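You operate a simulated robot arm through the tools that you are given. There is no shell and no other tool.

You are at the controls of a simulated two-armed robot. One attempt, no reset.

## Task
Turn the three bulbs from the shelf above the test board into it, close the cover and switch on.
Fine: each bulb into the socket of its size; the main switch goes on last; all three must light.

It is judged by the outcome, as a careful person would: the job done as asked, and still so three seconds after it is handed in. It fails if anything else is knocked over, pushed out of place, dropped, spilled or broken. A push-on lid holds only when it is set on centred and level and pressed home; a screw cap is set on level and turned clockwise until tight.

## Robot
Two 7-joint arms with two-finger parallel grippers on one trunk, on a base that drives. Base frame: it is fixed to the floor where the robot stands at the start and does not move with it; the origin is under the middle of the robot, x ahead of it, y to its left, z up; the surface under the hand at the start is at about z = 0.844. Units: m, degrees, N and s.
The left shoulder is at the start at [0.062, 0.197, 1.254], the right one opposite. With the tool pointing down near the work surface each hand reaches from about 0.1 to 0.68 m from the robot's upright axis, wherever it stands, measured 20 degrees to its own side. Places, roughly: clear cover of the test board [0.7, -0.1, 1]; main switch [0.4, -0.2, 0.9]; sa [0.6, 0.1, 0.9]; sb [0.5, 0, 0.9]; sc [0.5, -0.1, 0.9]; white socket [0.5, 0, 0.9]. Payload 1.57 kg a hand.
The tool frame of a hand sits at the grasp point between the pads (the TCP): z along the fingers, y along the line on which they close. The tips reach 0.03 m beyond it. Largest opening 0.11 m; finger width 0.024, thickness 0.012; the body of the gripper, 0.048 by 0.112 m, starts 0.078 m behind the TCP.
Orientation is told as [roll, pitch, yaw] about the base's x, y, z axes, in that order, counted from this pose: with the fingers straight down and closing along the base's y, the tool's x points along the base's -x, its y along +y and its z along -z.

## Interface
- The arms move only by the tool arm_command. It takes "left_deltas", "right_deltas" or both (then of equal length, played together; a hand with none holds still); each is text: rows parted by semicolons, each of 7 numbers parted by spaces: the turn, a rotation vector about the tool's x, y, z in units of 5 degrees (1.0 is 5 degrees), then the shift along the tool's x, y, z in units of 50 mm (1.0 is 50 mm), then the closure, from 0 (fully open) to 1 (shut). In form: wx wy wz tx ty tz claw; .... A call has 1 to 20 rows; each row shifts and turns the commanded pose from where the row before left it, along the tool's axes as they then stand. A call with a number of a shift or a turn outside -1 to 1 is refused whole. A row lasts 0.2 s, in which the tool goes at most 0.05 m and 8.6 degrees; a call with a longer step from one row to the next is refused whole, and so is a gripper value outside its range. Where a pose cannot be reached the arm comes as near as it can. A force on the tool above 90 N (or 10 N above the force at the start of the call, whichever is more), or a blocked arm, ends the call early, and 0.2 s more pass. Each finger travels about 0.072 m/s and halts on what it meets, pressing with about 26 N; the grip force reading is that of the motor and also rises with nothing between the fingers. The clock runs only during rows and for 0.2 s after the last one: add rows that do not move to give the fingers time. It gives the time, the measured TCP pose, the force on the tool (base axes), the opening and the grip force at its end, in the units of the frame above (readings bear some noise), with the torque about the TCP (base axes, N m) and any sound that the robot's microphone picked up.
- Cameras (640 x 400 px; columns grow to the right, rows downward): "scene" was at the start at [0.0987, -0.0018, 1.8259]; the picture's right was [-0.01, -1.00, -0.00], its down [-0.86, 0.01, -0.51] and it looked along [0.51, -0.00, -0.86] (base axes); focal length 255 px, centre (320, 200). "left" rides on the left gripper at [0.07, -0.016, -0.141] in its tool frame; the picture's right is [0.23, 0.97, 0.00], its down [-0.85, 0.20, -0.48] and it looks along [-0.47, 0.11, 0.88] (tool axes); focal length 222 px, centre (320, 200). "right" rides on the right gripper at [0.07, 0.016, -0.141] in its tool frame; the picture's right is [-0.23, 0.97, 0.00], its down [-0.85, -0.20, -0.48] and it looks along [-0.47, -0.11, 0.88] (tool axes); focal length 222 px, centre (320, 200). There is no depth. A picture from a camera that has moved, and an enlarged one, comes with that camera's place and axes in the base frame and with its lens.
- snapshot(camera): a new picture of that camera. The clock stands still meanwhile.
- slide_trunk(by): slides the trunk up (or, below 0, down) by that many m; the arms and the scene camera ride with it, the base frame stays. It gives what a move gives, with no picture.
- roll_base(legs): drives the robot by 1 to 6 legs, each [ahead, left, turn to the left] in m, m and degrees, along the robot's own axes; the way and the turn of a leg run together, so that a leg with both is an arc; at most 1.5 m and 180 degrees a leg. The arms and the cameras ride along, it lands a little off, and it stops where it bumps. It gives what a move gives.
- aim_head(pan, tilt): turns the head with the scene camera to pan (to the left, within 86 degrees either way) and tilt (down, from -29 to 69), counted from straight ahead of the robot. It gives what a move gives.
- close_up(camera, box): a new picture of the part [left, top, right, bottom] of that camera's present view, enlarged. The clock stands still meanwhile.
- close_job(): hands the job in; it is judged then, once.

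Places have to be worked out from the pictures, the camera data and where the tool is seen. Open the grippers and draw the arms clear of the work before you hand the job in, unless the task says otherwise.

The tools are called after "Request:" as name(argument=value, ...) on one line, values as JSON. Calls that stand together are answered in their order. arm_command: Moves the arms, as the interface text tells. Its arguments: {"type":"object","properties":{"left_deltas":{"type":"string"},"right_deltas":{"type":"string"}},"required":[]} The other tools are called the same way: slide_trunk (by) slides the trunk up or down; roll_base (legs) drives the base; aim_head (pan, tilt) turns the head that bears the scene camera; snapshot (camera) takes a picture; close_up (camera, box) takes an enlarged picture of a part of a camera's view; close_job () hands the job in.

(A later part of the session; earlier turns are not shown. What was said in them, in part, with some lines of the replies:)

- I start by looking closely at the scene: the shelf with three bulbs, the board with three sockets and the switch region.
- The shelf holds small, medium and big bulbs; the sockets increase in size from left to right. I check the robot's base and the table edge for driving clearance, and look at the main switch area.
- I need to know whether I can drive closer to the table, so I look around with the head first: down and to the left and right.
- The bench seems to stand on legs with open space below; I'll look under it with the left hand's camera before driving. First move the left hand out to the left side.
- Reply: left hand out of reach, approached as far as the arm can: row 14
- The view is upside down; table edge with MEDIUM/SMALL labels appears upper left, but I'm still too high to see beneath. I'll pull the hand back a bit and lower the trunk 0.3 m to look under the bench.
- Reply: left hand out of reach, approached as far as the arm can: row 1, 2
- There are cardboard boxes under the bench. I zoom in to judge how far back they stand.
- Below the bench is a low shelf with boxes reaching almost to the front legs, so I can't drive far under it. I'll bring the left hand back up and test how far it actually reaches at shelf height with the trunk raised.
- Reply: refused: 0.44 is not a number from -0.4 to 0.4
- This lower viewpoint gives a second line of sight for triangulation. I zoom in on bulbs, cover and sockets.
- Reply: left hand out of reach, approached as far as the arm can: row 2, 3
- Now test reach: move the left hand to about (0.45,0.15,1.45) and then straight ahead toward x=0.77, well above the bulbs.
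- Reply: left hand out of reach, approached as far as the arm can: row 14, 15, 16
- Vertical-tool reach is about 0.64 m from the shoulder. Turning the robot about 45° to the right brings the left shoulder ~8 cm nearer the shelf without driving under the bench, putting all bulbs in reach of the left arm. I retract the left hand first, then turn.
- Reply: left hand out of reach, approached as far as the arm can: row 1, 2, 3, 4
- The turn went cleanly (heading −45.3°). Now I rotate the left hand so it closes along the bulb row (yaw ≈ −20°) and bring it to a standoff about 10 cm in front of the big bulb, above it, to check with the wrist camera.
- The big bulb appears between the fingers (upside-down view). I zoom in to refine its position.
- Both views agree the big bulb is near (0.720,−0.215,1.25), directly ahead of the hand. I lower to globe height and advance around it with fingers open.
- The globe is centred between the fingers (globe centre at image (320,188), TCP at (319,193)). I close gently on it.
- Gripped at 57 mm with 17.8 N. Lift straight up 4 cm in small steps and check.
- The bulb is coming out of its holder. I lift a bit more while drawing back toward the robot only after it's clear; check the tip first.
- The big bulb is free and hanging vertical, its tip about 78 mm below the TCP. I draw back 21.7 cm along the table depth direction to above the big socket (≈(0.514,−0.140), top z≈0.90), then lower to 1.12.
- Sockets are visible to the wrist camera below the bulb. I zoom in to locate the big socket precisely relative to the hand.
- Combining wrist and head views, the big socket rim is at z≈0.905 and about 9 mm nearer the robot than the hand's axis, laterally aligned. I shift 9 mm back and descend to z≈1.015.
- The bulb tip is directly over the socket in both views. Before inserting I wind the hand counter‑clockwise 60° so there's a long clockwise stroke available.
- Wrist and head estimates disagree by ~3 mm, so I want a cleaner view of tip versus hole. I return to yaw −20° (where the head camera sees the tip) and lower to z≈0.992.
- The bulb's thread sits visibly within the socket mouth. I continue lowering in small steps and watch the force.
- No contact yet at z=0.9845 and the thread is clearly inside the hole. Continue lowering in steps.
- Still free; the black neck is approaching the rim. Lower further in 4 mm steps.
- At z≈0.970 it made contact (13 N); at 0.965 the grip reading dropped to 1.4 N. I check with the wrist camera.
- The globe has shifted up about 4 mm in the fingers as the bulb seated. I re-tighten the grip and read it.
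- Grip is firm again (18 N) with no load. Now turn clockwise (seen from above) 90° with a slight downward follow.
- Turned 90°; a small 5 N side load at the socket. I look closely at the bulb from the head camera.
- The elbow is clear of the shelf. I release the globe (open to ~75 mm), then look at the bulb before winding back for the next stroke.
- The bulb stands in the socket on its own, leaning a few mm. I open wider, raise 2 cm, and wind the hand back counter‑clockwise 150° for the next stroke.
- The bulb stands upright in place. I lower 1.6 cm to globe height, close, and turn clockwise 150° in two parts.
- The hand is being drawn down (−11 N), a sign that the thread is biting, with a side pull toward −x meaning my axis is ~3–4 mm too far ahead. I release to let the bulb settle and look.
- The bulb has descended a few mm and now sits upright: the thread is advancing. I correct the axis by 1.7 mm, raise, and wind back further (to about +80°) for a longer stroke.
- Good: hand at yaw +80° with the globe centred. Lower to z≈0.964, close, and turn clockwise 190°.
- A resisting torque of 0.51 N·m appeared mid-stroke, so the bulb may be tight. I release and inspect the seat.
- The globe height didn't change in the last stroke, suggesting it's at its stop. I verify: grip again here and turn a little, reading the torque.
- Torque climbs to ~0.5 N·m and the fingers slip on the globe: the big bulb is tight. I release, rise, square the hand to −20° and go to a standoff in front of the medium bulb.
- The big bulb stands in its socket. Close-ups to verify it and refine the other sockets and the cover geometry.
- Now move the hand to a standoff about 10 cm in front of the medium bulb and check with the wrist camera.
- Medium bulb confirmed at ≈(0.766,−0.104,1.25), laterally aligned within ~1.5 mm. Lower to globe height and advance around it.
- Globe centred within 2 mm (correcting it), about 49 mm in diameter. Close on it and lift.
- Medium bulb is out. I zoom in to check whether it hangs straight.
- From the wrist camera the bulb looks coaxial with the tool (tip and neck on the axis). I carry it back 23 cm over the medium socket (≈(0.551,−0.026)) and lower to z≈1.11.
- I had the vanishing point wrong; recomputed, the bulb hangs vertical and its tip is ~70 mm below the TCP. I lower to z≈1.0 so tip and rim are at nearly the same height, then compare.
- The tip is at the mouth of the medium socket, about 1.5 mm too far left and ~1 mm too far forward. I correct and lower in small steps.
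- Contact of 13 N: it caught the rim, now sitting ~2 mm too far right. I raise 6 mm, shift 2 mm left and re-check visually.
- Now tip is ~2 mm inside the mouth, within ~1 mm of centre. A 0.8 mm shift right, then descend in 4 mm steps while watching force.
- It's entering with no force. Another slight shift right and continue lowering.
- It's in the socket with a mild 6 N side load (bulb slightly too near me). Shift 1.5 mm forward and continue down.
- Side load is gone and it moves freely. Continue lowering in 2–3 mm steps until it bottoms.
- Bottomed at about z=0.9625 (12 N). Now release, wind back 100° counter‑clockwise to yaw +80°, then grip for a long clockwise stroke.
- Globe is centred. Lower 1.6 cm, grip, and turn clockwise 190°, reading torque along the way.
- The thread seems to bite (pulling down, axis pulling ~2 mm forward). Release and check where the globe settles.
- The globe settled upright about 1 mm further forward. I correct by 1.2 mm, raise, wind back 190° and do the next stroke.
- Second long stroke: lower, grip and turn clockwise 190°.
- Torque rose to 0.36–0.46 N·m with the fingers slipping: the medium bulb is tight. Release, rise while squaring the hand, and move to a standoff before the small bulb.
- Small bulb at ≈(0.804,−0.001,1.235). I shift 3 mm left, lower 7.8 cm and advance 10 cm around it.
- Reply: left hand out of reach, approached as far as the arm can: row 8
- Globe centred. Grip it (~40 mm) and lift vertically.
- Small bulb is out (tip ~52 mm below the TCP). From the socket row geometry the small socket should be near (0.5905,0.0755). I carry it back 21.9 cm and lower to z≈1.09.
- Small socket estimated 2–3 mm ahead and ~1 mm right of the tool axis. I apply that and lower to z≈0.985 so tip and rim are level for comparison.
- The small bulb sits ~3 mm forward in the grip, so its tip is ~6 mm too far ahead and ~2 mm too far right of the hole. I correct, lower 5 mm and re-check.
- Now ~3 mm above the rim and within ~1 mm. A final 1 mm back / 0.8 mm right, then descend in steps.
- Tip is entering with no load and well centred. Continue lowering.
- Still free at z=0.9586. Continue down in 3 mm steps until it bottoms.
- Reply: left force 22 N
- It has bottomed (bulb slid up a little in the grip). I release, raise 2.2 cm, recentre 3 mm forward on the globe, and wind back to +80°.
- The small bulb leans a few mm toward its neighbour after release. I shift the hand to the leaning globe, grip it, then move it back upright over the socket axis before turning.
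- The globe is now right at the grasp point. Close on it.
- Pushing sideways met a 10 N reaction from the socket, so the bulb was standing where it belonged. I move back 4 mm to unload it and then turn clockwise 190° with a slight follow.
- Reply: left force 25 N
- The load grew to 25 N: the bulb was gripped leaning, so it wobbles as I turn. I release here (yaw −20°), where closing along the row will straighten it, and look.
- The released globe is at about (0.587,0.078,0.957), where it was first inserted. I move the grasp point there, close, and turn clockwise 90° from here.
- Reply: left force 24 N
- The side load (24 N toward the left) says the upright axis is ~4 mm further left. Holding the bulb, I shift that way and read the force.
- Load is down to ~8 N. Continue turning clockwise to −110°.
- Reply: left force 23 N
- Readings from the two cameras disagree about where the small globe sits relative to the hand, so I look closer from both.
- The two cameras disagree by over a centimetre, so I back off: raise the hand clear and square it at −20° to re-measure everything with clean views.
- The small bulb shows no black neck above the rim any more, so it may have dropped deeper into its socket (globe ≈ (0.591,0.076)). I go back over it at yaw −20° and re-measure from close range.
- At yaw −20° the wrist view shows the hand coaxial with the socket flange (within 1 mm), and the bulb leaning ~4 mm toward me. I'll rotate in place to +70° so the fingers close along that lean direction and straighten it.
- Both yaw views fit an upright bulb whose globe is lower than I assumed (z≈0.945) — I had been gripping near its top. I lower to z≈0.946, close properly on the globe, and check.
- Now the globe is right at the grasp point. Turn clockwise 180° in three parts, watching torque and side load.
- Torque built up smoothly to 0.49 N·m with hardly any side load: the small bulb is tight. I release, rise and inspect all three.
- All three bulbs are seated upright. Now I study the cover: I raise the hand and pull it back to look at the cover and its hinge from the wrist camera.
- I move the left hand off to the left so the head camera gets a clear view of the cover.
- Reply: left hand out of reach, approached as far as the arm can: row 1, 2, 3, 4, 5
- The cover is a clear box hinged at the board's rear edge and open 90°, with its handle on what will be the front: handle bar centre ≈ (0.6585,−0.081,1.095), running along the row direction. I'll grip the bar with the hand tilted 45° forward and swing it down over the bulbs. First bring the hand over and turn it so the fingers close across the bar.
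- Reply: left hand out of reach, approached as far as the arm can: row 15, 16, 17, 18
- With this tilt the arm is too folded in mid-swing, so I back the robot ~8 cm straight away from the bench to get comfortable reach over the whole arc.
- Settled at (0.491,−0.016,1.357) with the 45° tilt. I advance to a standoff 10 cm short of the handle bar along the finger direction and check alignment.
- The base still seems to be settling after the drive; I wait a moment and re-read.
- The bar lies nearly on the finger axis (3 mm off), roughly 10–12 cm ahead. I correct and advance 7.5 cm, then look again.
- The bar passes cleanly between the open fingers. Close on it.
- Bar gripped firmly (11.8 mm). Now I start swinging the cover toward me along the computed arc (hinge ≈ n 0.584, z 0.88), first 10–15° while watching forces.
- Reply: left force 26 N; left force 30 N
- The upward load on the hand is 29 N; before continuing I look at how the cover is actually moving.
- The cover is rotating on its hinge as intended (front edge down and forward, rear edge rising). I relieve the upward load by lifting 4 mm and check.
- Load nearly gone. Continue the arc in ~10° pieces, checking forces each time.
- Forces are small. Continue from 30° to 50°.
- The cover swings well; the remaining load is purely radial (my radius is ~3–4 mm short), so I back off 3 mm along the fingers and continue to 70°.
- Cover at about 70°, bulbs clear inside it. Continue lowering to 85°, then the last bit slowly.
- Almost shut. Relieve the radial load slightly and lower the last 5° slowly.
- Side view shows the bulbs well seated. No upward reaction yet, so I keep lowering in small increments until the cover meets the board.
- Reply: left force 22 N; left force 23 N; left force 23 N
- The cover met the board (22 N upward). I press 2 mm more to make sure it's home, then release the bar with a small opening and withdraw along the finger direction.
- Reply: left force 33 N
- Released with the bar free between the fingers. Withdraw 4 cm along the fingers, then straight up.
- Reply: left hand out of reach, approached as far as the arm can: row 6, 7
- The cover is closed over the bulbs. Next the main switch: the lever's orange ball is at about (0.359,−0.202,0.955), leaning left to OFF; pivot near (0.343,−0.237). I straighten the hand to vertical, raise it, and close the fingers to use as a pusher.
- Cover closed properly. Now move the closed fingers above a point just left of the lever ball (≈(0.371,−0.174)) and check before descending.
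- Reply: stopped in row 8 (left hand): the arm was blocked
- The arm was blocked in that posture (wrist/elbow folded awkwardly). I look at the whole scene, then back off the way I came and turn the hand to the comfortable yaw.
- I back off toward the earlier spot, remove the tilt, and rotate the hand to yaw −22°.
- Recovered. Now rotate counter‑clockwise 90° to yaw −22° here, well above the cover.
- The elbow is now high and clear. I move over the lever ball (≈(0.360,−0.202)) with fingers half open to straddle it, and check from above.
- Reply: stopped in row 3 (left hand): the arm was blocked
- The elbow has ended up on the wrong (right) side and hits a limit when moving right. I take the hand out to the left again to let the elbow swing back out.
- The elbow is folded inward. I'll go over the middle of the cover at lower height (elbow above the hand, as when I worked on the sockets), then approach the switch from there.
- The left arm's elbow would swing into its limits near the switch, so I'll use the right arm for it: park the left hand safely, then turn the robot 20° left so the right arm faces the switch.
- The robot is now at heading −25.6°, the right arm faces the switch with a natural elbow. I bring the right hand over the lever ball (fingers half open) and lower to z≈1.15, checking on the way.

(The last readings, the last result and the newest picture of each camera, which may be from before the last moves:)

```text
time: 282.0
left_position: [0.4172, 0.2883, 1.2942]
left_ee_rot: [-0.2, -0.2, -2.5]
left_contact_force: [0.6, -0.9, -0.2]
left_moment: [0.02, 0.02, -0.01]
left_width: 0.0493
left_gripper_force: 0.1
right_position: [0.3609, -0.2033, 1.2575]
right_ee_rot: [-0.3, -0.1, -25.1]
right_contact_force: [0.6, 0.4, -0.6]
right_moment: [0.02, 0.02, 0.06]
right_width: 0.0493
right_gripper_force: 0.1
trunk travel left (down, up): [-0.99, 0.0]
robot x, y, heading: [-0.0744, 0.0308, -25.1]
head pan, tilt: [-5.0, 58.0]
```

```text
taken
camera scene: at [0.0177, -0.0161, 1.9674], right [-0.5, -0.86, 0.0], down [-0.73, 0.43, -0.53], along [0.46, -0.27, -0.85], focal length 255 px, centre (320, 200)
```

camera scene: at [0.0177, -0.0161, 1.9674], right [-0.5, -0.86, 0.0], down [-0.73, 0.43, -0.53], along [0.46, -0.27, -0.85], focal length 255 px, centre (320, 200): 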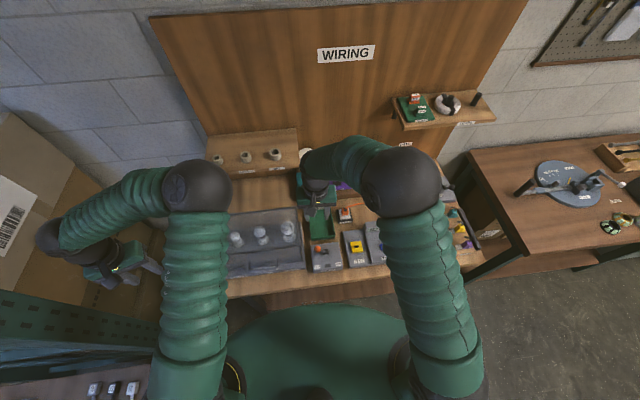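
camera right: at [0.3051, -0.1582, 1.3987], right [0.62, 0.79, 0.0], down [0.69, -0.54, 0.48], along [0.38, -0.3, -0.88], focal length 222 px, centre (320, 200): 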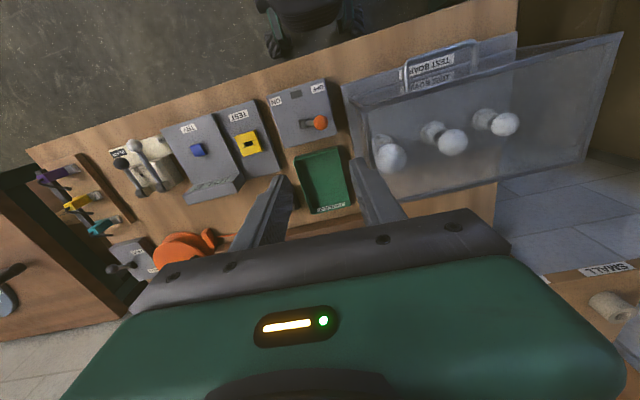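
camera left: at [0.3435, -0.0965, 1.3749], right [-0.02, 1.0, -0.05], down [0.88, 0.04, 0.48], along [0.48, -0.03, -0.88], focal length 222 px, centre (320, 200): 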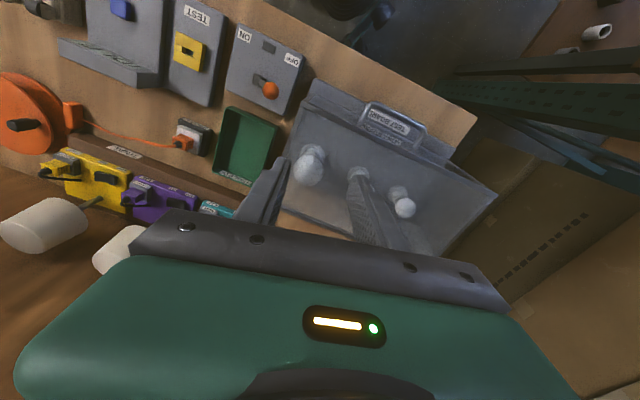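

The lever ball appears exactly on the right hand's axis. Descend in two stages.

Request:
arm_command(right_deltas="0 0 0 0 0 0.9 0.55;0 0 0 0 0 0.9 0.55;0 0 0 0 0 0.9 0.55;0 0 0 0 0 0.9 0.55;0 0 0 0 0 0.5 0.55;0 0 0 0 0 0 0.55")

Request:
snapshot(camera="right")

Request:
close_up(camera="scene", box=[270, 170, 370, 280])

```text
time: 283.4
left_position: [0.416, 0.29, 1.2945]
left_ee_rot: [-0.2, -0.1, -2.4]
left_contact_force: [-1.1, -1.1, -0.3]
left_moment: [0.02, 0.04, 0.0]
left_width: 0.0494
left_gripper_force: 0.0
right_position: [0.3599, -0.2014, 1.0534]
right_ee_rot: [-0.2, -0.2, -25.1]
right_contact_force: [-0.3, 0.6, 0.0]
right_moment: [0.02, 0.0, 0.0]
right_width: 0.0495
right_gripper_force: 0.1
trunk travel left (down, up): [-0.99, 0.0]
robot x, y, heading: [-0.0716, 0.0323, -25.1]
head pan, tilt: [-5.0, 58.0]
```

```text
taken
camera right: at [0.3044, -0.156, 1.1947], right [0.62, 0.79, 0.0], down [0.69, -0.54, 0.48], along [0.38, -0.3, -0.88], focal length 222 px, centre (320, 200)
```

right: 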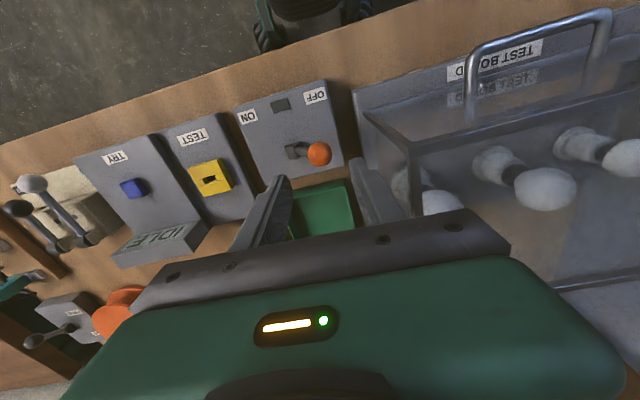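

```text
3.64 times, centred on (320, 225) of scene
camera zoom: at [0.0178, -0.0159, 1.9674], right [-0.5, -0.86, 0.0], down [-0.73, 0.43, -0.53], along [0.46, -0.27, -0.85], focal length 927 px, centre (320, 109)
```

zoom: 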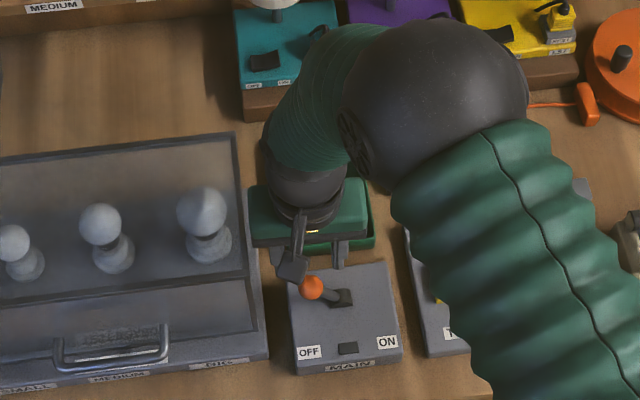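

Still perfectly aligned. Lower the last 8.5 cm to straddle the ball.

Request:
arm_command(right_deltas="0 0 0 0 0 0.6 0.55;0 0 0 0 0 0.6 0.55;0 0 0 0 0 0.5 0.55;0 0 0 0 0 0 0.55")

Request:
close_up(camera="right", box=[200, 80, 460, 240])

Request:
close_up(camera="scene", box=[290, 210, 350, 270])

```text
time: 284.4
left_position: [0.4164, 0.2907, 1.2942]
left_ee_rot: [-0.2, -0.1, -2.5]
left_contact_force: [-0.1, 0.0, -0.1]
left_moment: [-0.02, -0.01, 0.02]
left_width: 0.0497
left_gripper_force: 0.2
right_position: [0.3601, -0.2026, 0.9687]
right_ee_rot: [-0.2, -0.1, -25.1]
right_contact_force: [0.5, -0.8, -0.6]
right_moment: [-0.01, 0.03, -0.01]
right_width: 0.0495
right_gripper_force: 0.1
trunk travel left (down, up): [-0.99, 0.0]
robot x, y, heading: [-0.0776, 0.0335, -25.1]
head pan, tilt: [-5.0, 58.0]
```

```text
2.46 times, centred on (330, 160) of right
camera zoom: at [0.3045, -0.1563, 1.11], right [0.62, 0.79, 0.0], down [0.69, -0.54, 0.48], along [0.38, -0.3, -0.88], focal length 547 px, centre (295, 298)
```

zoom: 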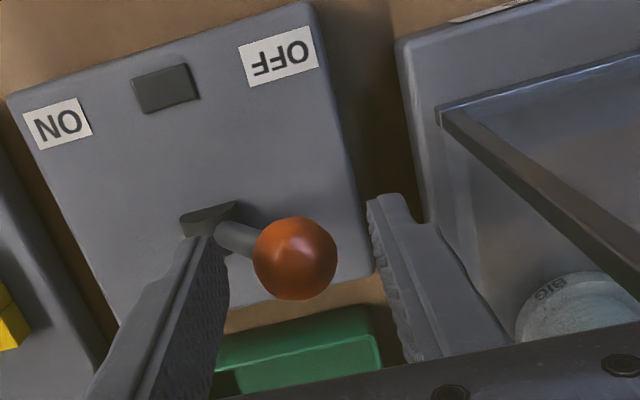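

```text
6.67 times, centred on (320, 240) of scene
camera zoom: at [0.0169, -0.0153, 1.9674], right [-0.5, -0.86, 0.0], down [-0.73, 0.43, -0.53], along [0.46, -0.27, -0.85], focal length 1700 px, centre (320, -67)
```

zoom: 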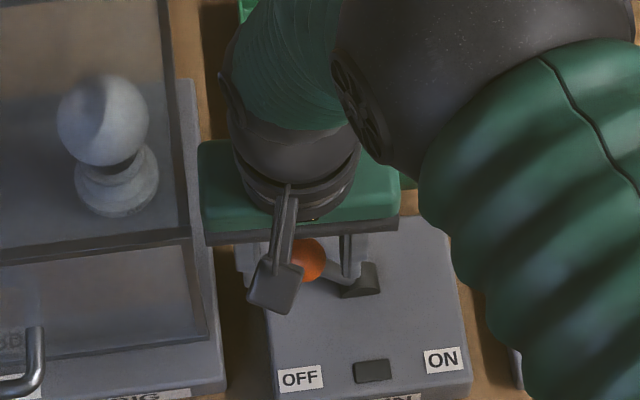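

The ball is between the fingers with no contact. Now push toward ON (to the right), 4 cm first.

Request:
arm_command(right_deltas="0 0 0 -0.01 -0.2 0 0.55;0 0 0 -0.01 -0.2 0 0.55;0 0 0 -0.01 -0.2 0 0.55;0 0 0 -0.01 -0.2 0 0.55")

Request:
close_up(camera="right", box=[200, 80, 460, 240])

```text
time: 285.4
left_position: [0.415, 0.2984, 1.294]
left_ee_rot: [-0.7, -0.1, -2.5]
left_contact_force: [-0.6, 0.1, -0.3]
left_moment: [0.03, 0.0, 0.02]
left_width: 0.0494
left_gripper_force: 0.1
right_position: [0.3492, -0.2315, 0.9752]
right_ee_rot: [-0.3, -0.5, -24.9]
right_contact_force: [11.5, 24.5, 33.5]
right_moment: [1.86, -0.8, 0.31]
right_width: 0.0728
right_gripper_force: 13.3
trunk travel left (down, up): [-0.99, 0.0]
robot x, y, heading: [-0.0711, 0.032, -25.2]
head pan, tilt: [-5.0, 58.0]
```

```text
2.46 times, centred on (330, 160) of right
camera zoom: at [0.2922, -0.1858, 1.115], right [0.62, 0.79, 0.0], down [0.69, -0.54, 0.49], along [0.38, -0.3, -0.87], focal length 547 px, centre (295, 298)
```

zoom: 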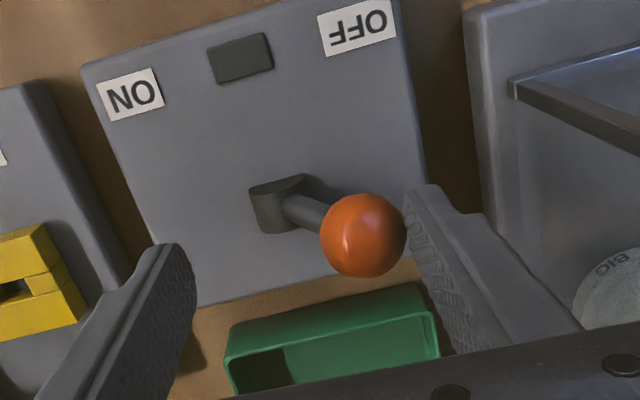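

The finger yielded (the gripper itself was pushed open at ~27 N) and the lever barely moved. I'll use the closed fingers as a stiff pusher instead: back off, rise, rotate the right hand 87° so its narrow side faces the cover, and close.

Request:
arm_command(right_deltas="0 0 0 0.01 0.2 0 0.55;0 0 0 0.01 0.2 0 0.55;0 0 0 0.01 0.2 0 0.55;0 0 0 0.01 0.2 0 0.55;0 0 0 0 0 -0.4 0.55;0 0 0 0 0 -0.8 0.55;0 0 0 0 0 -0.8 0.55;0 0 0 0 0 -0.8 0.55;0 0 0 0 0 -0.4 0.55")

Request:
arm_command(right_deltas="0 0 1 0 0 0 0.8;0 0 1 0 0 0 1;0 0 1 0 0 0 1;0 0 1 0 0 0 1;0 0 1 0 0 0 1;0 0 1 0 0 0 1;0 0 1 0 0 0 1;0 0 1 0 0 0 1;0 0 1 0 0 0 1;0 0 1 0 0 0 1;0 0 1 0 0 0 1;0 0 1 0 0 0 1;0 0 1 0 0 0 1;0 0 1 0 0 0 1;0 0 1 0 0 0 1;0 0 1 0 0 0 1;0 0 1 0 0 0 1;0 0 0.4 0 0 0 1;0 0 0 0 0 0 1")

Request:
snapshot(camera="right")

Request:
snapshot(camera="scene")

```text
time: 287.4
left_position: [0.4179, 0.291, 1.2943]
left_ee_rot: [-0.3, -0.1, -2.5]
left_contact_force: [-0.4, -0.4, 0.2]
left_moment: [0.01, 0.01, 0.01]
left_width: 0.0495
left_gripper_force: 0.0
right_position: [0.3586, -0.2011, 1.1303]
right_ee_rot: [-0.3, 0.0, -25.1]
right_contact_force: [-0.3, -0.1, -0.4]
right_moment: [0.01, 0.0, 0.02]
right_width: 0.0496
right_gripper_force: 0.1
trunk travel left (down, up): [-0.99, 0.0]
robot x, y, heading: [-0.0722, 0.0319, -25.0]
head pan, tilt: [-5.0, 58.0]
```

```text
time: 291.4
left_position: [0.4171, 0.2897, 1.2937]
left_ee_rot: [-0.1, 0.0, -2.4]
left_contact_force: [-0.2, 1.6, -0.6]
left_moment: [0.01, 0.01, 0.01]
left_width: 0.0496
left_gripper_force: 0.1
right_position: [0.3603, -0.2038, 1.1309]
right_ee_rot: [0.2, -0.3, -112.5]
right_contact_force: [1.0, -0.8, -0.5]
right_moment: [0.0, -0.01, -0.01]
right_width: 0.0
right_gripper_force: 21.8
trunk travel left (down, up): [-0.99, 0.0]
robot x, y, heading: [-0.0715, 0.0297, -25.0]
head pan, tilt: [-5.0, 58.0]
```

```text
taken
camera right: at [0.4031, -0.1459, 1.2717], right [0.81, -0.58, 0.0], down [-0.51, -0.71, 0.48], along [-0.28, -0.39, -0.88], focal length 222 px, centre (320, 200)
```

right: 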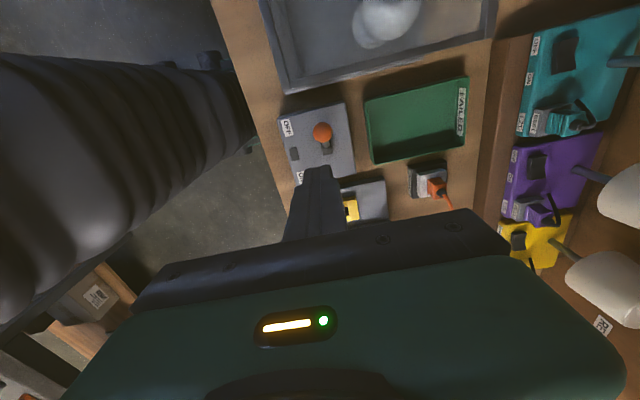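

```text
taken
camera scene: at [0.0174, -0.0154, 1.9678], right [-0.5, -0.86, 0.0], down [-0.73, 0.43, -0.53], along [0.46, -0.27, -0.85], focal length 255 px, centre (320, 200)
```

scene: 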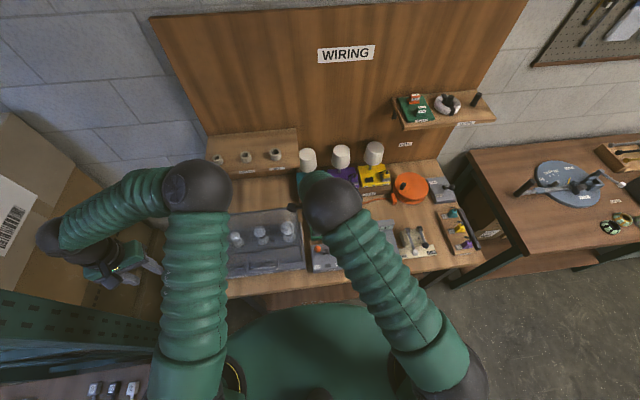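

Right hand is ready as a narrow pusher. Move it to just left of the ball (≈(0.371,−0.174)) and descend halfway to verify clearance to the cover.

Request:
arm_command(right_deltas="0 0 0 0.6 -0.03 0 1;0 0 0 0 0 0.7 1;0 0 0 0 0 0.7 1;0 0 0 0 0 0.6 1;0 0 0 0 0 0 1")

Request:
close_up(camera="right", box=[200, 60, 460, 240])

Request:
close_up(camera="scene", box=[270, 190, 360, 280])

```text
time: 292.3
left_position: [0.4141, 0.2914, 1.2966]
left_ee_rot: [-0.3, -0.1, -2.5]
left_contact_force: [-0.7, 0.4, 0.2]
left_moment: [-0.01, -0.03, 0.0]
left_width: 0.0493
left_gripper_force: 0.1
right_position: [0.4448, -0.1705, 1.1516]
right_ee_rot: [9.4, 6.0, -112.9]
right_contact_force: [-0.8, -0.5, -0.4]
right_moment: [0.01, -0.02, 0.0]
right_width: 0.0
right_gripper_force: 21.1
trunk travel left (down, up): [-0.99, 0.0]
robot x, y, heading: [-0.0751, 0.0296, -25.0]
head pan, tilt: [-5.0, 58.0]
stopped in row 4 (right hand): the arm was blocked; the commanded pose is now the measured one
```

```text
2.22 times, centred on (330, 150) of right
camera zoom: at [0.4616, -0.1175, 1.2999], right [0.79, -0.6, 0.14], down [-0.6, -0.72, 0.35], along [-0.11, -0.36, -0.93], focal length 494 px, centre (298, 311)
```

zoom: 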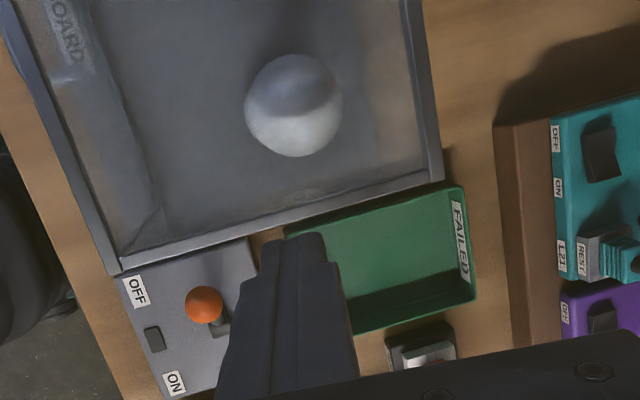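

```text
4.44 times, centred on (315, 235) of scene
camera zoom: at [0.0186, -0.0144, 1.9684], right [-0.5, -0.86, 0.0], down [-0.73, 0.43, -0.53], along [0.46, -0.27, -0.85], focal length 1134 px, centre (342, 44)
```

zoom: 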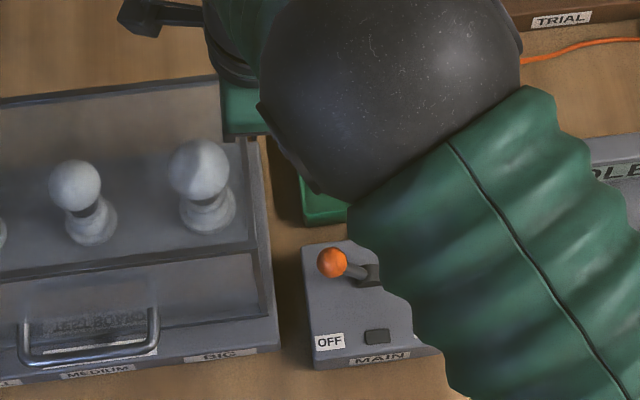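

Blocked again in that wrist orientation. The right hand works well at yaw −25°, so I return to it: remove the tilt, rise, rotate back — and push with closed fingers there (the body clears the cover top by 2–3 cm).

Request:
arm_command(right_deltas="0 0 0 0 0 -0.5 1;0.93 -0.6 0 0 0 -0.3 1;0.93 -0.6 0 0 0 0 1;0 0 -1 0 0 0 1;0 0 -1 0 0 0 1;0 0 -1 0 0 0 1;0 0 -1 0 0 0 1;0 0 -1 0 0 0 1;0 0 -1 0 0 0 1;0 0 -1 0 0 0 1;0 0 -1 0 0 0 1;0 0 -1 0 0 0 1;0 0 -1 0 0 0 1;0 0 -1 0 0 0 1;0 0 -1 0 0 0 1;0 0 -1 0 0 0 1;0 0 -1 0 0 0 1;0 0 -1 0 0 0 1;0 0 -1 0 0 0 1;0 0 -1 0 0 0 1")

Request:
snapshot(camera="scene")

Request:
snapshot(camera="right")

```text
time: 296.5
left_position: [0.4149, 0.2904, 1.2947]
left_ee_rot: [-0.2, -0.1, -2.5]
left_contact_force: [-0.3, -0.2, 0.3]
left_moment: [-0.02, -0.02, -0.02]
left_width: 0.0495
left_gripper_force: 0.0
right_position: [0.4331, -0.1706, 1.1805]
right_ee_rot: [-0.5, 0.6, -27.8]
right_contact_force: [0.0, 0.9, -0.6]
right_moment: [0.0, -0.02, 0.0]
right_width: 0.0
right_gripper_force: 21.3
trunk travel left (down, up): [-0.99, 0.0]
robot x, y, heading: [-0.0719, 0.0338, -25.4]
head pan, tilt: [-5.0, 58.0]
```

```text
taken
camera scene: at [0.0177, -0.0155, 1.9674], right [-0.5, -0.86, 0.0], down [-0.73, 0.43, -0.53], along [0.46, -0.27, -0.85], focal length 255 px, centre (320, 200)
```

scene: 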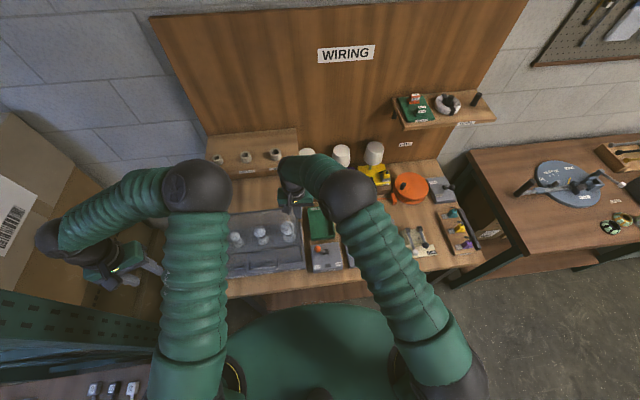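

```text
taken
camera right: at [0.3822, -0.1214, 1.3231], right [0.66, 0.75, -0.01], down [0.67, -0.57, 0.47], along [0.35, -0.32, -0.88], focal length 222 px, centre (320, 200)
```

right: 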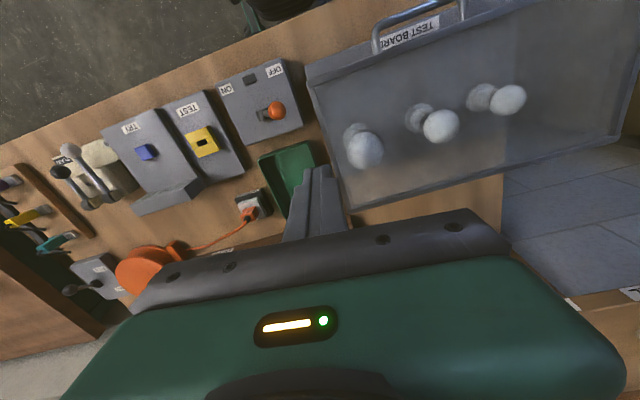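

Recovered at yaw −28°. Now position the closed fingers just left of the ball and lower to z≈1.05 for a check.

Request:
arm_command(right_deltas="0 0 0 0.534 -0.328 0 1;0 0 0 0.534 -0.328 0 1;0 0 0 0 0 0.8 1;0 0 0 0 0 0.8 1;0 0 0 0 0 0.8 1;0 0 0 0 0 0 1")

Request:
close_up(camera="right", box=[200, 60, 460, 240])

Request:
close_up(camera="scene", box=[280, 190, 360, 280])

```text
time: 297.9
left_position: [0.4134, 0.2909, 1.2952]
left_ee_rot: [-0.1, -0.2, -2.4]
left_contact_force: [-0.2, -0.2, -0.3]
left_moment: [-0.01, 0.02, -0.01]
left_width: 0.0496
left_gripper_force: 0.1
right_position: [0.3692, -0.1745, 1.0609]
right_ee_rot: [-0.5, 0.4, -28.1]
right_contact_force: [0.0, -0.2, 0.1]
right_moment: [-0.02, 0.01, -0.01]
right_width: 0.0
right_gripper_force: 21.5
trunk travel left (down, up): [-0.99, 0.0]
robot x, y, heading: [-0.0719, 0.0283, -25.2]
head pan, tilt: [-5.0, 58.0]
```

```text
2.22 times, centred on (330, 150) of right
camera zoom: at [0.3176, -0.1262, 1.2023], right [0.66, 0.75, -0.01], down [0.67, -0.58, 0.47], along [0.35, -0.32, -0.88], focal length 494 px, centre (298, 311)
```

zoom: 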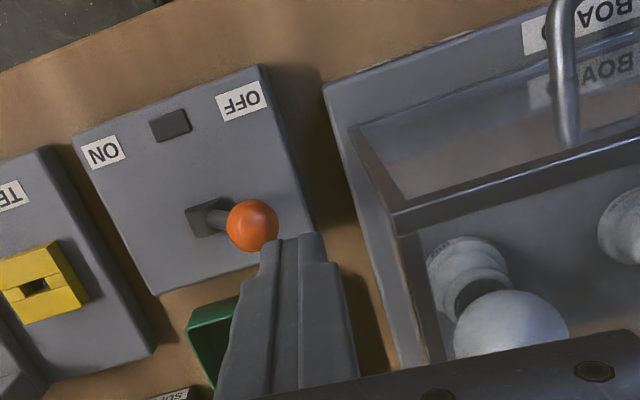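

```text
4.44 times, centred on (320, 235) of scene
camera zoom: at [0.0159, -0.0146, 1.9675], right [-0.5, -0.86, 0.0], down [-0.73, 0.43, -0.53], along [0.46, -0.27, -0.85], focal length 1134 px, centre (320, 44)
```

zoom: 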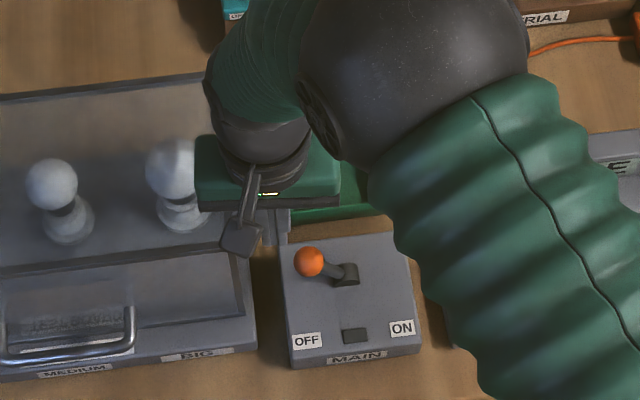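

The ball is ~2 mm from the fingers' side and 6 mm further back. I shift 6 mm forward and 3 mm left, then descend to z≈0.977 (tips at 0.947).

Request:
arm_command(right_deltas="0 0 0 -0.12 0.06 0 1;0 0 0 0 0 0.6 1;0 0 0 0 0 0.6 1;0 0 0 0 0 0.47 1;0 0 0 0 0 0 1")

Request:
close_up(camera="right", box=[200, 60, 460, 240])

Request:
close_up(camera="scene", box=[285, 210, 345, 270])

```text
time: 299.1
left_position: [0.4148, 0.291, 1.295]
left_ee_rot: [-0.2, -0.1, -2.5]
left_contact_force: [0.0, 0.6, 0.0]
left_moment: [0.04, -0.04, -0.01]
left_width: 0.0493
left_gripper_force: 0.1
right_position: [0.3755, -0.1749, 0.9773]
right_ee_rot: [-0.5, 0.5, -27.9]
right_contact_force: [-0.4, 0.4, -0.8]
right_moment: [0.01, -0.04, -0.02]
right_width: 0.0001
right_gripper_force: 20.8
trunk travel left (down, up): [-0.99, 0.0]
robot x, y, heading: [-0.0735, 0.0316, -24.8]
head pan, tilt: [-5.0, 58.0]
```

```text
2.22 times, centred on (330, 150) of right
camera zoom: at [0.3237, -0.1269, 1.1195], right [0.66, 0.75, -0.01], down [0.67, -0.58, 0.47], along [0.35, -0.32, -0.88], focal length 494 px, centre (298, 311)
```

zoom: 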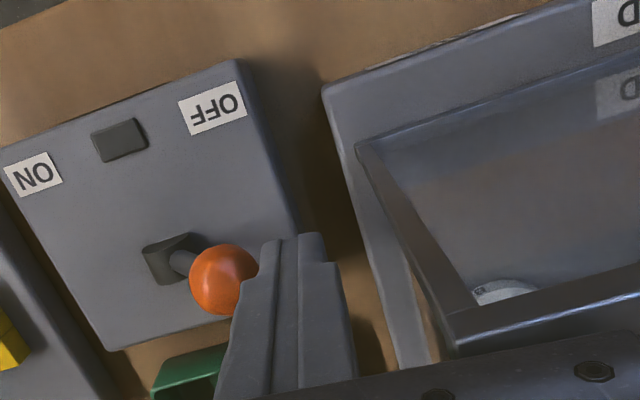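

```text
6.67 times, centred on (315, 240) of scene
camera zoom: at [0.0176, -0.0155, 1.9674], right [-0.5, -0.86, 0.0], down [-0.73, 0.43, -0.53], along [0.46, -0.27, -0.85], focal length 1700 px, centre (353, -67)
```

zoom: 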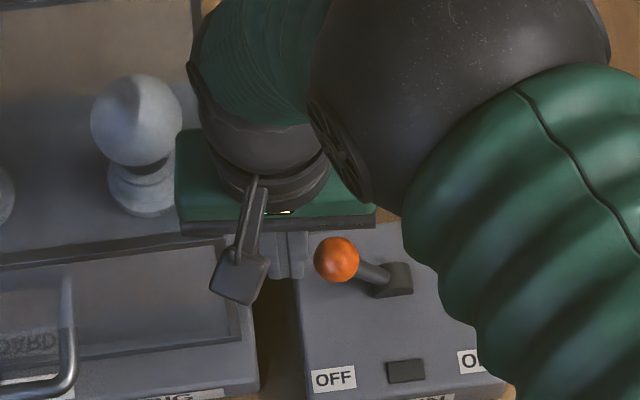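

The closed fingers are right beside the ball. Push toward ON in 1 cm steps, reading force.

Request:
arm_command(right_deltas="0 0 0 -0.02 -0.2 0 1;0 0 0 -0.02 -0.2 0 1")

Request:
arm_command(right_deltas="0 0 0 -0.02 -0.2 0 1;0 0 0 -0.02 -0.2 0 1")

Request:
close_up(camera="right", box=[200, 60, 460, 240])

```text
time: 299.7
left_position: [0.414, 0.2925, 1.2942]
left_ee_rot: [-0.4, -0.3, -2.5]
left_contact_force: [-0.1, 0.0, 0.2]
left_moment: [0.01, -0.02, 0.02]
left_width: 0.0494
left_gripper_force: 0.0
right_position: [0.3684, -0.1885, 0.9808]
right_ee_rot: [-0.5, 0.1, -28.1]
right_contact_force: [4.1, 5.1, 6.9]
right_moment: [0.1, -0.09, 0.0]
right_width: 0.0
right_gripper_force: 21.0
trunk travel left (down, up): [-0.99, 0.0]
robot x, y, heading: [-0.0751, 0.0297, -25.2]
head pan, tilt: [-5.0, 58.0]
```

```text
time: 300.3
left_position: [0.408, 0.3, 1.296]
left_ee_rot: [-0.8, -0.4, -2.4]
left_contact_force: [-0.6, -0.6, 0.2]
left_moment: [-0.02, -0.02, 0.02]
left_width: 0.0494
left_gripper_force: 0.0
right_position: [0.363, -0.2027, 0.987]
right_ee_rot: [-0.4, -0.7, -27.8]
right_contact_force: [12.5, 22.7, 64.0]
right_moment: [0.01, -0.39, 0.16]
right_width: 0.0
right_gripper_force: 21.6
trunk travel left (down, up): [-0.99, 0.0]
robot x, y, heading: [-0.0758, 0.036, -25.0]
head pan, tilt: [-5.0, 58.0]
```

```text
2.22 times, centred on (330, 150) of right
camera zoom: at [0.3087, -0.1537, 1.1281], right [0.66, 0.75, 0.0], down [0.66, -0.57, 0.49], along [0.37, -0.32, -0.87], focal length 494 px, centre (298, 311)
```

zoom: 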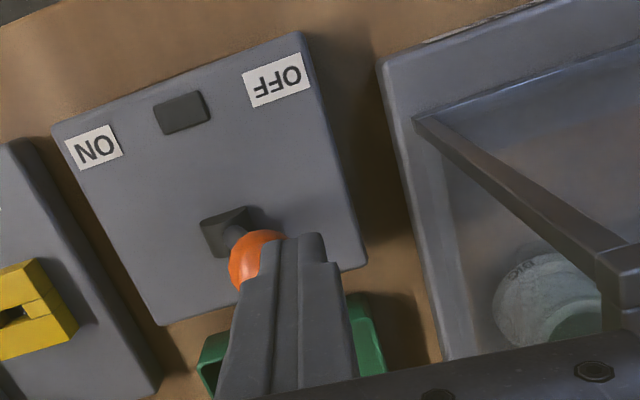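

The upward force (64 N) shows the fingertip is riding on top of the ball: the ball is lower (centre z≈0.935) than I assumed. I raise, open to straddle, and go back over the ball at yaw −28° to try again lower.

Request:
arm_command(right_deltas="0 0 0 0 0 -0.3 1;0 0 0 0 0 -0.6 1;0 0 0 0 0 -0.6 0.7;0 0 0 0 0 0 0.55;0 0 0 0 0 0 0.55")

Request:
snapshot(camera="right")

Request:
close_up(camera="right", box=[240, 80, 400, 200])

```text
time: 301.5
left_position: [0.4175, 0.2879, 1.2931]
left_ee_rot: [-0.2, 0.0, -2.5]
left_contact_force: [0.1, -0.8, 1.0]
left_moment: [0.02, 0.0, 0.0]
left_width: 0.0496
left_gripper_force: 0.0
right_position: [0.3634, -0.2128, 1.055]
right_ee_rot: [-0.6, 0.6, -28.2]
right_contact_force: [0.2, -0.9, 0.0]
right_moment: [0.01, -0.01, 0.01]
right_width: 0.0496
right_gripper_force: 0.0
trunk travel left (down, up): [-0.99, 0.0]
robot x, y, heading: [-0.0708, 0.0344, -25.2]
head pan, tilt: [-5.0, 58.0]
```

```text
taken
camera right: at [0.3116, -0.1635, 1.1965], right [0.66, 0.75, -0.01], down [0.67, -0.58, 0.47], along [0.35, -0.32, -0.88], focal length 222 px, centre (320, 200)
```

right: 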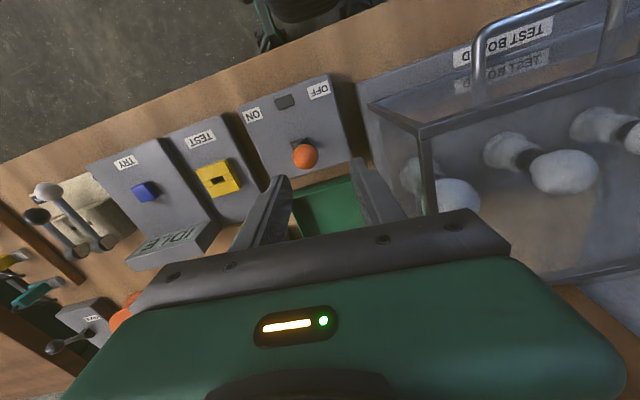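

```text
3.33 times, centred on (320, 140) of right
camera zoom: at [0.3116, -0.1635, 1.1965], right [0.66, 0.75, -0.01], down [0.67, -0.58, 0.47], along [0.35, -0.32, -0.88], focal length 740 px, centre (320, 400)
```

zoom: 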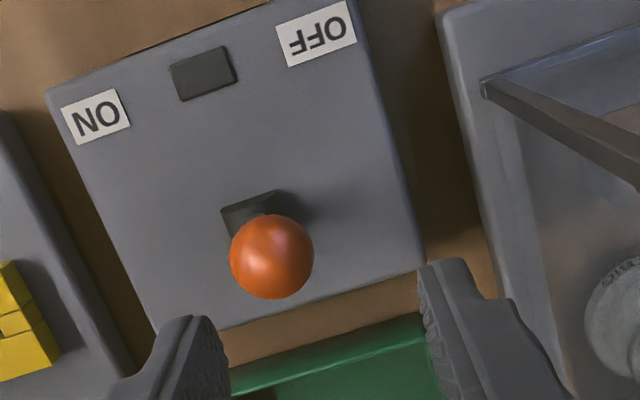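

The lever did move: it now leans only slightly left and stays put. I close the fingers, set them just left of the ball's new position, lower to z≈0.97, and push on to the right.

Request:
arm_command(right_deltas="0 0 0 0.1 0.36 0 1;0 0 0 0 0 0 1;0 0 0 0 0 0 1;0 0 0 0 0 0.5 1;0 0 0 0 0 0.5 1;0 0 0 0 0 0 1")

Request:
close_up(camera="right", box=[200, 80, 440, 240])

```text
time: 302.9
left_position: [0.4146, 0.2883, 1.2951]
left_ee_rot: [-0.2, -0.1, -2.5]
left_contact_force: [0.4, -0.5, 0.1]
left_moment: [0.01, 0.03, -0.02]
left_width: 0.0493
left_gripper_force: 0.0
right_position: [0.3636, -0.1927, 1.0044]
right_ee_rot: [-0.6, 0.5, -28.0]
right_contact_force: [0.0, 0.0, -0.5]
right_moment: [-0.01, -0.03, -0.01]
right_width: 0.0
right_gripper_force: 21.1
trunk travel left (down, up): [-0.99, 0.0]
robot x, y, heading: [-0.0727, 0.0344, -25.1]
head pan, tilt: [-5.0, 58.0]
```

```text
2.50 times, centred on (320, 160) of right
camera zoom: at [0.313, -0.1444, 1.1461], right [0.66, 0.75, -0.01], down [0.67, -0.58, 0.47], along [0.35, -0.32, -0.88], focal length 555 px, centre (320, 300)
```

zoom: 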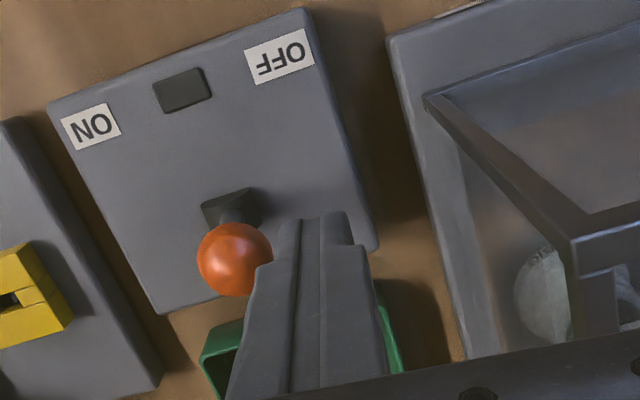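

Aligned. Lower 3.5 cm and push right in 1 cm steps.

Request:
arm_command(right_deltas="0 0 0 0 0 0.4 1;0 0 0 0 0 0.3 1;0 0 0 0 0 0 1")

Request:
arm_command(right_deltas="0 0 0 -0.02 -0.2 0 1;0 0 0 -0.02 -0.2 0 1;0 0 0 -0.02 -0.2 0 1")

Request:
close_up(camera="right", box=[200, 80, 440, 240])

```text
time: 303.7
left_position: [0.4106, 0.2911, 1.2982]
left_ee_rot: [-0.3, -0.4, -2.4]
left_contact_force: [0.2, -0.1, 0.3]
left_moment: [-0.01, 0.02, 0.0]
left_width: 0.0497
left_gripper_force: 0.1
right_position: [0.3649, -0.1918, 0.9741]
right_ee_rot: [-0.3, -0.1, -28.0]
right_contact_force: [0.9, -1.4, 44.2]
right_moment: [2.53, -0.61, 0.14]
right_width: 0.0
right_gripper_force: 21.0
trunk travel left (down, up): [-0.99, 0.0]
robot x, y, heading: [-0.0733, 0.0318, -25.2]
head pan, tilt: [-5.0, 58.0]
```

```text
time: 304.5
left_position: [0.4144, 0.2766, 1.2973]
left_ee_rot: [0.3, -0.1, -2.6]
left_contact_force: [2.0, 0.3, 0.1]
left_moment: [0.05, 0.04, 0.02]
left_width: 0.0497
left_gripper_force: 0.0
right_position: [0.349, -0.2338, 0.9645]
right_ee_rot: [-0.3, 0.7, -28.1]
right_contact_force: [0.7, -0.1, -0.4]
right_moment: [0.06, -0.04, 0.0]
right_width: 0.0
right_gripper_force: 20.9
trunk travel left (down, up): [-0.99, 0.0]
robot x, y, heading: [-0.0732, 0.0287, -25.3]
head pan, tilt: [-5.0, 58.0]
```

```text
2.50 times, centred on (320, 160) of right
camera zoom: at [0.2988, -0.1866, 1.1076], right [0.66, 0.75, -0.01], down [0.67, -0.58, 0.47], along [0.35, -0.31, -0.88], focal length 555 px, centre (320, 300)
```

zoom: 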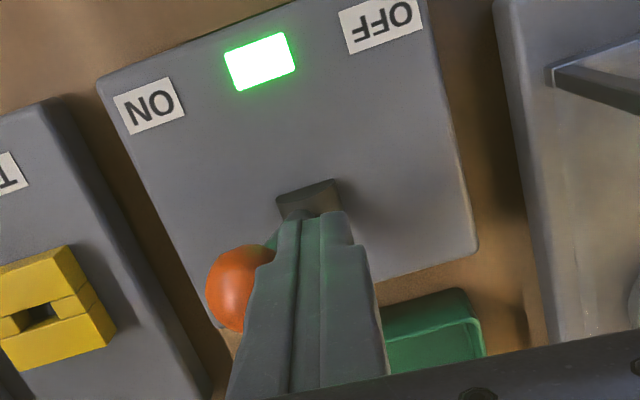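

The indicator on the main switch is lit green: the lever went over to ON. I raise the right hand clear and look at the bulbs.

Request:
arm_command(right_deltas="0 0 0 0 0.1 -0.3 1;0 0 0 0 0 -0.8 1;0 0 0 0 0 -0.9 1;0 0 0 0 0 -0.9 1;0 0 0 0 0 -0.9 1;0 0 0 0 0 0 1")

Request:
snapshot(camera="right")

Request:
snapshot(camera="scene")

```text
time: 305.9
left_position: [0.4181, 0.2952, 1.2933]
left_ee_rot: [-0.3, 0.0, -2.6]
left_contact_force: [-0.3, 1.5, 0.1]
left_moment: [0.0, 0.04, 0.0]
left_width: 0.0498
left_gripper_force: 0.0
right_position: [0.3592, -0.2103, 1.1564]
right_ee_rot: [-0.8, 0.5, -27.9]
right_contact_force: [-0.1, 0.1, 0.0]
right_moment: [-0.02, 0.0, -0.01]
right_width: 0.0001
right_gripper_force: 21.1
trunk travel left (down, up): [-0.99, 0.0]
robot x, y, heading: [-0.074, 0.0322, -25.3]
head pan, tilt: [-5.0, 58.0]
```

```text
taken
camera right: at [0.3079, -0.1609, 1.2988], right [0.66, 0.75, -0.02], down [0.67, -0.57, 0.47], along [0.35, -0.32, -0.88], focal length 222 px, centre (320, 200)
```

right: 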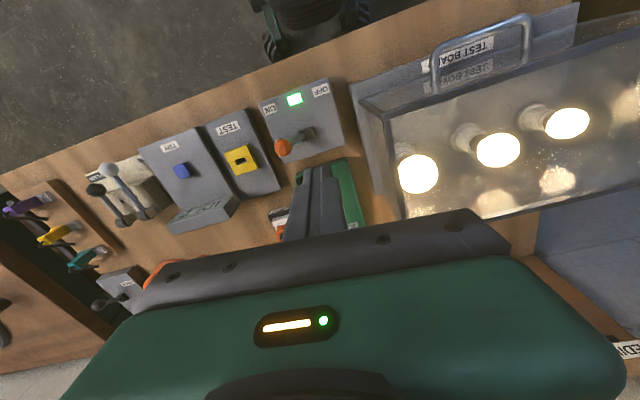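

```text
taken
camera scene: at [0.0209, -0.0087, 1.9674], right [-0.5, -0.86, 0.01], down [-0.74, 0.42, -0.53], along [0.45, -0.27, -0.85], focal length 255 px, centre (320, 200)
```

scene: 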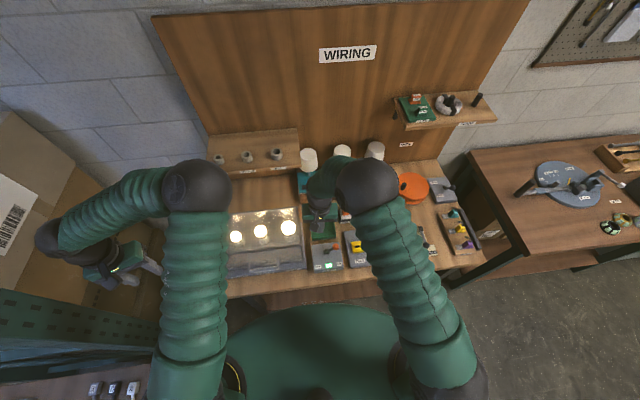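

All three bulbs are lit and the ON lamp is green. I inspect the closed cover and the neighbouring items closely.

Request:
close_up(camera="scene", box=[215, 195, 355, 285])

Request:
close_up(camera="right", box=[340, 0, 640, 230])

Request:
close_up(camera="right", box=[60, 60, 380, 260])

```text
4.44 times, centred on (285, 240) of scene
camera zoom: at [0.0209, -0.0087, 1.9674], right [-0.5, -0.86, 0.01], down [-0.74, 0.42, -0.53], along [0.45, -0.27, -0.85], focal length 1134 px, centre (476, 22)
```

zoom: 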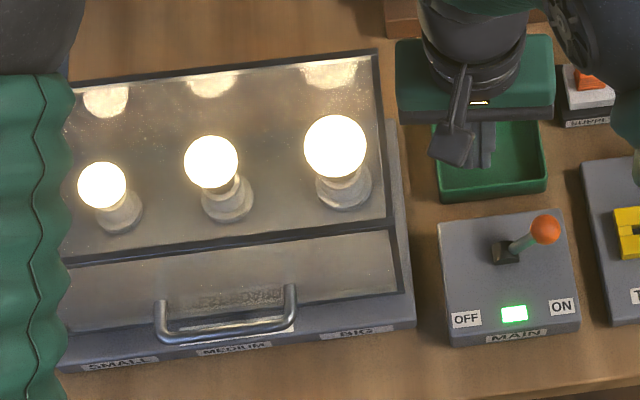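

```text
1.74 times, centred on (490, 115) of right
camera zoom: at [0.3079, -0.1609, 1.2988], right [0.66, 0.75, -0.02], down [0.67, -0.57, 0.47], along [0.35, -0.32, -0.88], focal length 386 px, centre (24, 348)
```

zoom: 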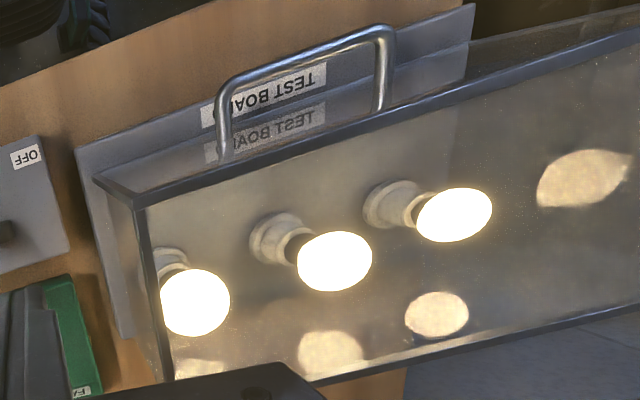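

```text
2.00 times, centred on (220, 160) of right
camera zoom: at [0.3079, -0.1609, 1.2988], right [0.66, 0.75, -0.02], down [0.67, -0.57, 0.47], along [0.35, -0.32, -0.88], focal length 444 px, centre (520, 280)
```

zoom: 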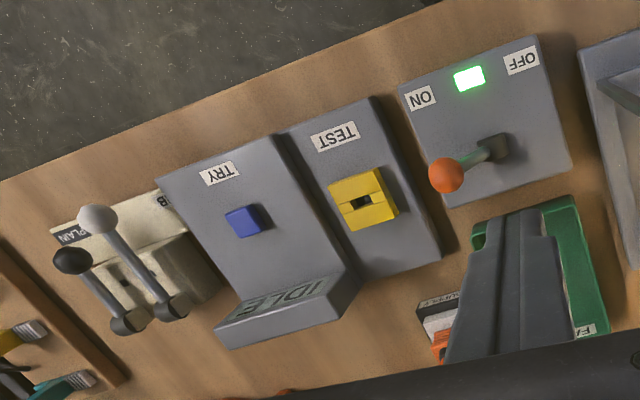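

Everything looks right: bulbs lit, cover flush, switch ON, neighbours undisturbed. I open both grippers and draw the arms clear.

Request:
arm_command(right_deltas="0 0 0 0 0 -0.9 1;0 0 0 0 0 -0.9 1;0 0 0 0 0 -0.9 0.8;0 0 0 0 0 -0.9 0.5;0 0 0 0 0 -0.9 0.2;0 0 0 0 0 -0.9 0;0 0 0 0.4 -0.8 0 0;0 0 0 0.4 -0.8 0 0;0 0 0 0.4 -0.8 0 0;0 0 0 0.4 -0.8 0 0;0 0 0 0 0 0 0", left_deltas="0 0 0 0 0 0 0.5;0 0 0 0 0 0 0.3;0 0 0 0 0 0 0.1;0 0 0 0 0 0 0;0 0 0 0 0 0 0;0 0 0 0 0 0 0;0 0 0 0 0 0 0;0 0 0 0 0 0 0;0 0 0 0 0 0 0;0 0 0 0 0 0 0;0 0 0 0 0 0 0")

Request:
snapshot(camera="scene")

Request:
close_up(camera="scene", box=[200, 120, 500, 300])

```text
time: 308.3
left_position: [0.4146, 0.289, 1.296]
left_ee_rot: [-0.2, -0.2, -2.5]
left_contact_force: [-0.6, 0.3, 0.0]
left_moment: [0.0, 0.01, 0.0]
left_width: 0.1102
left_gripper_force: 0.2
right_position: [0.2119, -0.3205, 1.4306]
right_ee_rot: [-0.5, 0.4, -28.0]
right_contact_force: [0.2, -0.5, -0.3]
right_moment: [0.03, 0.0, 0.02]
right_width: 0.11
right_gripper_force: 0.0
trunk travel left (down, up): [-0.99, 0.0]
robot x, y, heading: [-0.0749, 0.0348, -25.4]
head pan, tilt: [-5.0, 58.0]
```

```text
taken
camera scene: at [0.015, -0.0178, 1.9674], right [-0.5, -0.86, 0.0], down [-0.73, 0.43, -0.53], along [0.46, -0.27, -0.85], focal length 255 px, centre (320, 200)
```

scene: 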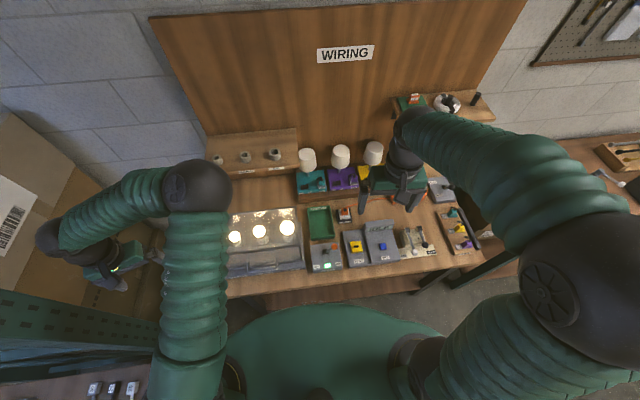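

```text
2.13 times, centred on (350, 210) of scene
camera zoom: at [0.015, -0.0178, 1.9674], right [-0.5, -0.86, 0.0], down [-0.73, 0.43, -0.53], along [0.46, -0.27, -0.85], focal length 544 px, centre (256, 179)
```

zoom: 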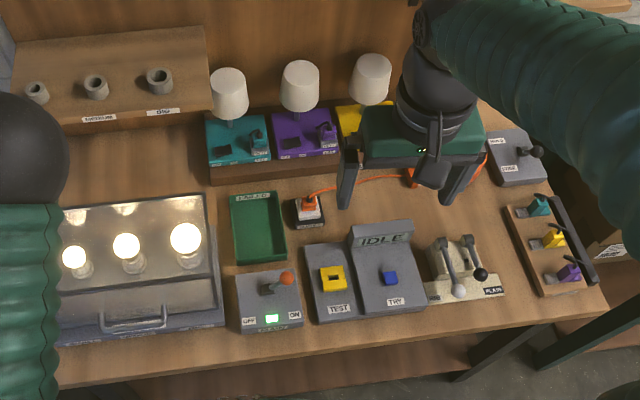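

All three bulbs are lit under the closed cover, the main switch is ON, both grippers are open and the arms are clear of the work. I hand the job in.

Request:
close_job()

```text
The job is handed in.
```

The job is done and handed in. All three bulbs are screwed into the sockets of their size, the cover is closed over them, and the main switch is on. In the last pictures all three bulbs were lit and the switch's green indicator was on.

- **Bulbs:** each was turned clockwise until it stopped advancing, at about 0.5 N·m of resistance. The small bulb wobbled on the first tries because I was gripping it too near the top. I regripped it lower and it then tightened smoothly.
- **Cover:** I swung it down by its handle and pressed it until it met the board. It looked flush in the close-ups.
- **Contact with the cover:** while I was moving the switch lever, the right hand briefly pressed on the cover's right edge at about 44 N. I saw no movement or damage afterwards.
- **Switch:** it went on last, after the cover was shut. It took three pushes, because the fingers gave way on the first and rode up on the lever ball on the second.

To reach everything I backed the robot about 8 cm away from the bench and left it turned about 25° to the right of its starting direction. The arms are clear with both grippers open, and nothing else on the bench looks moved.
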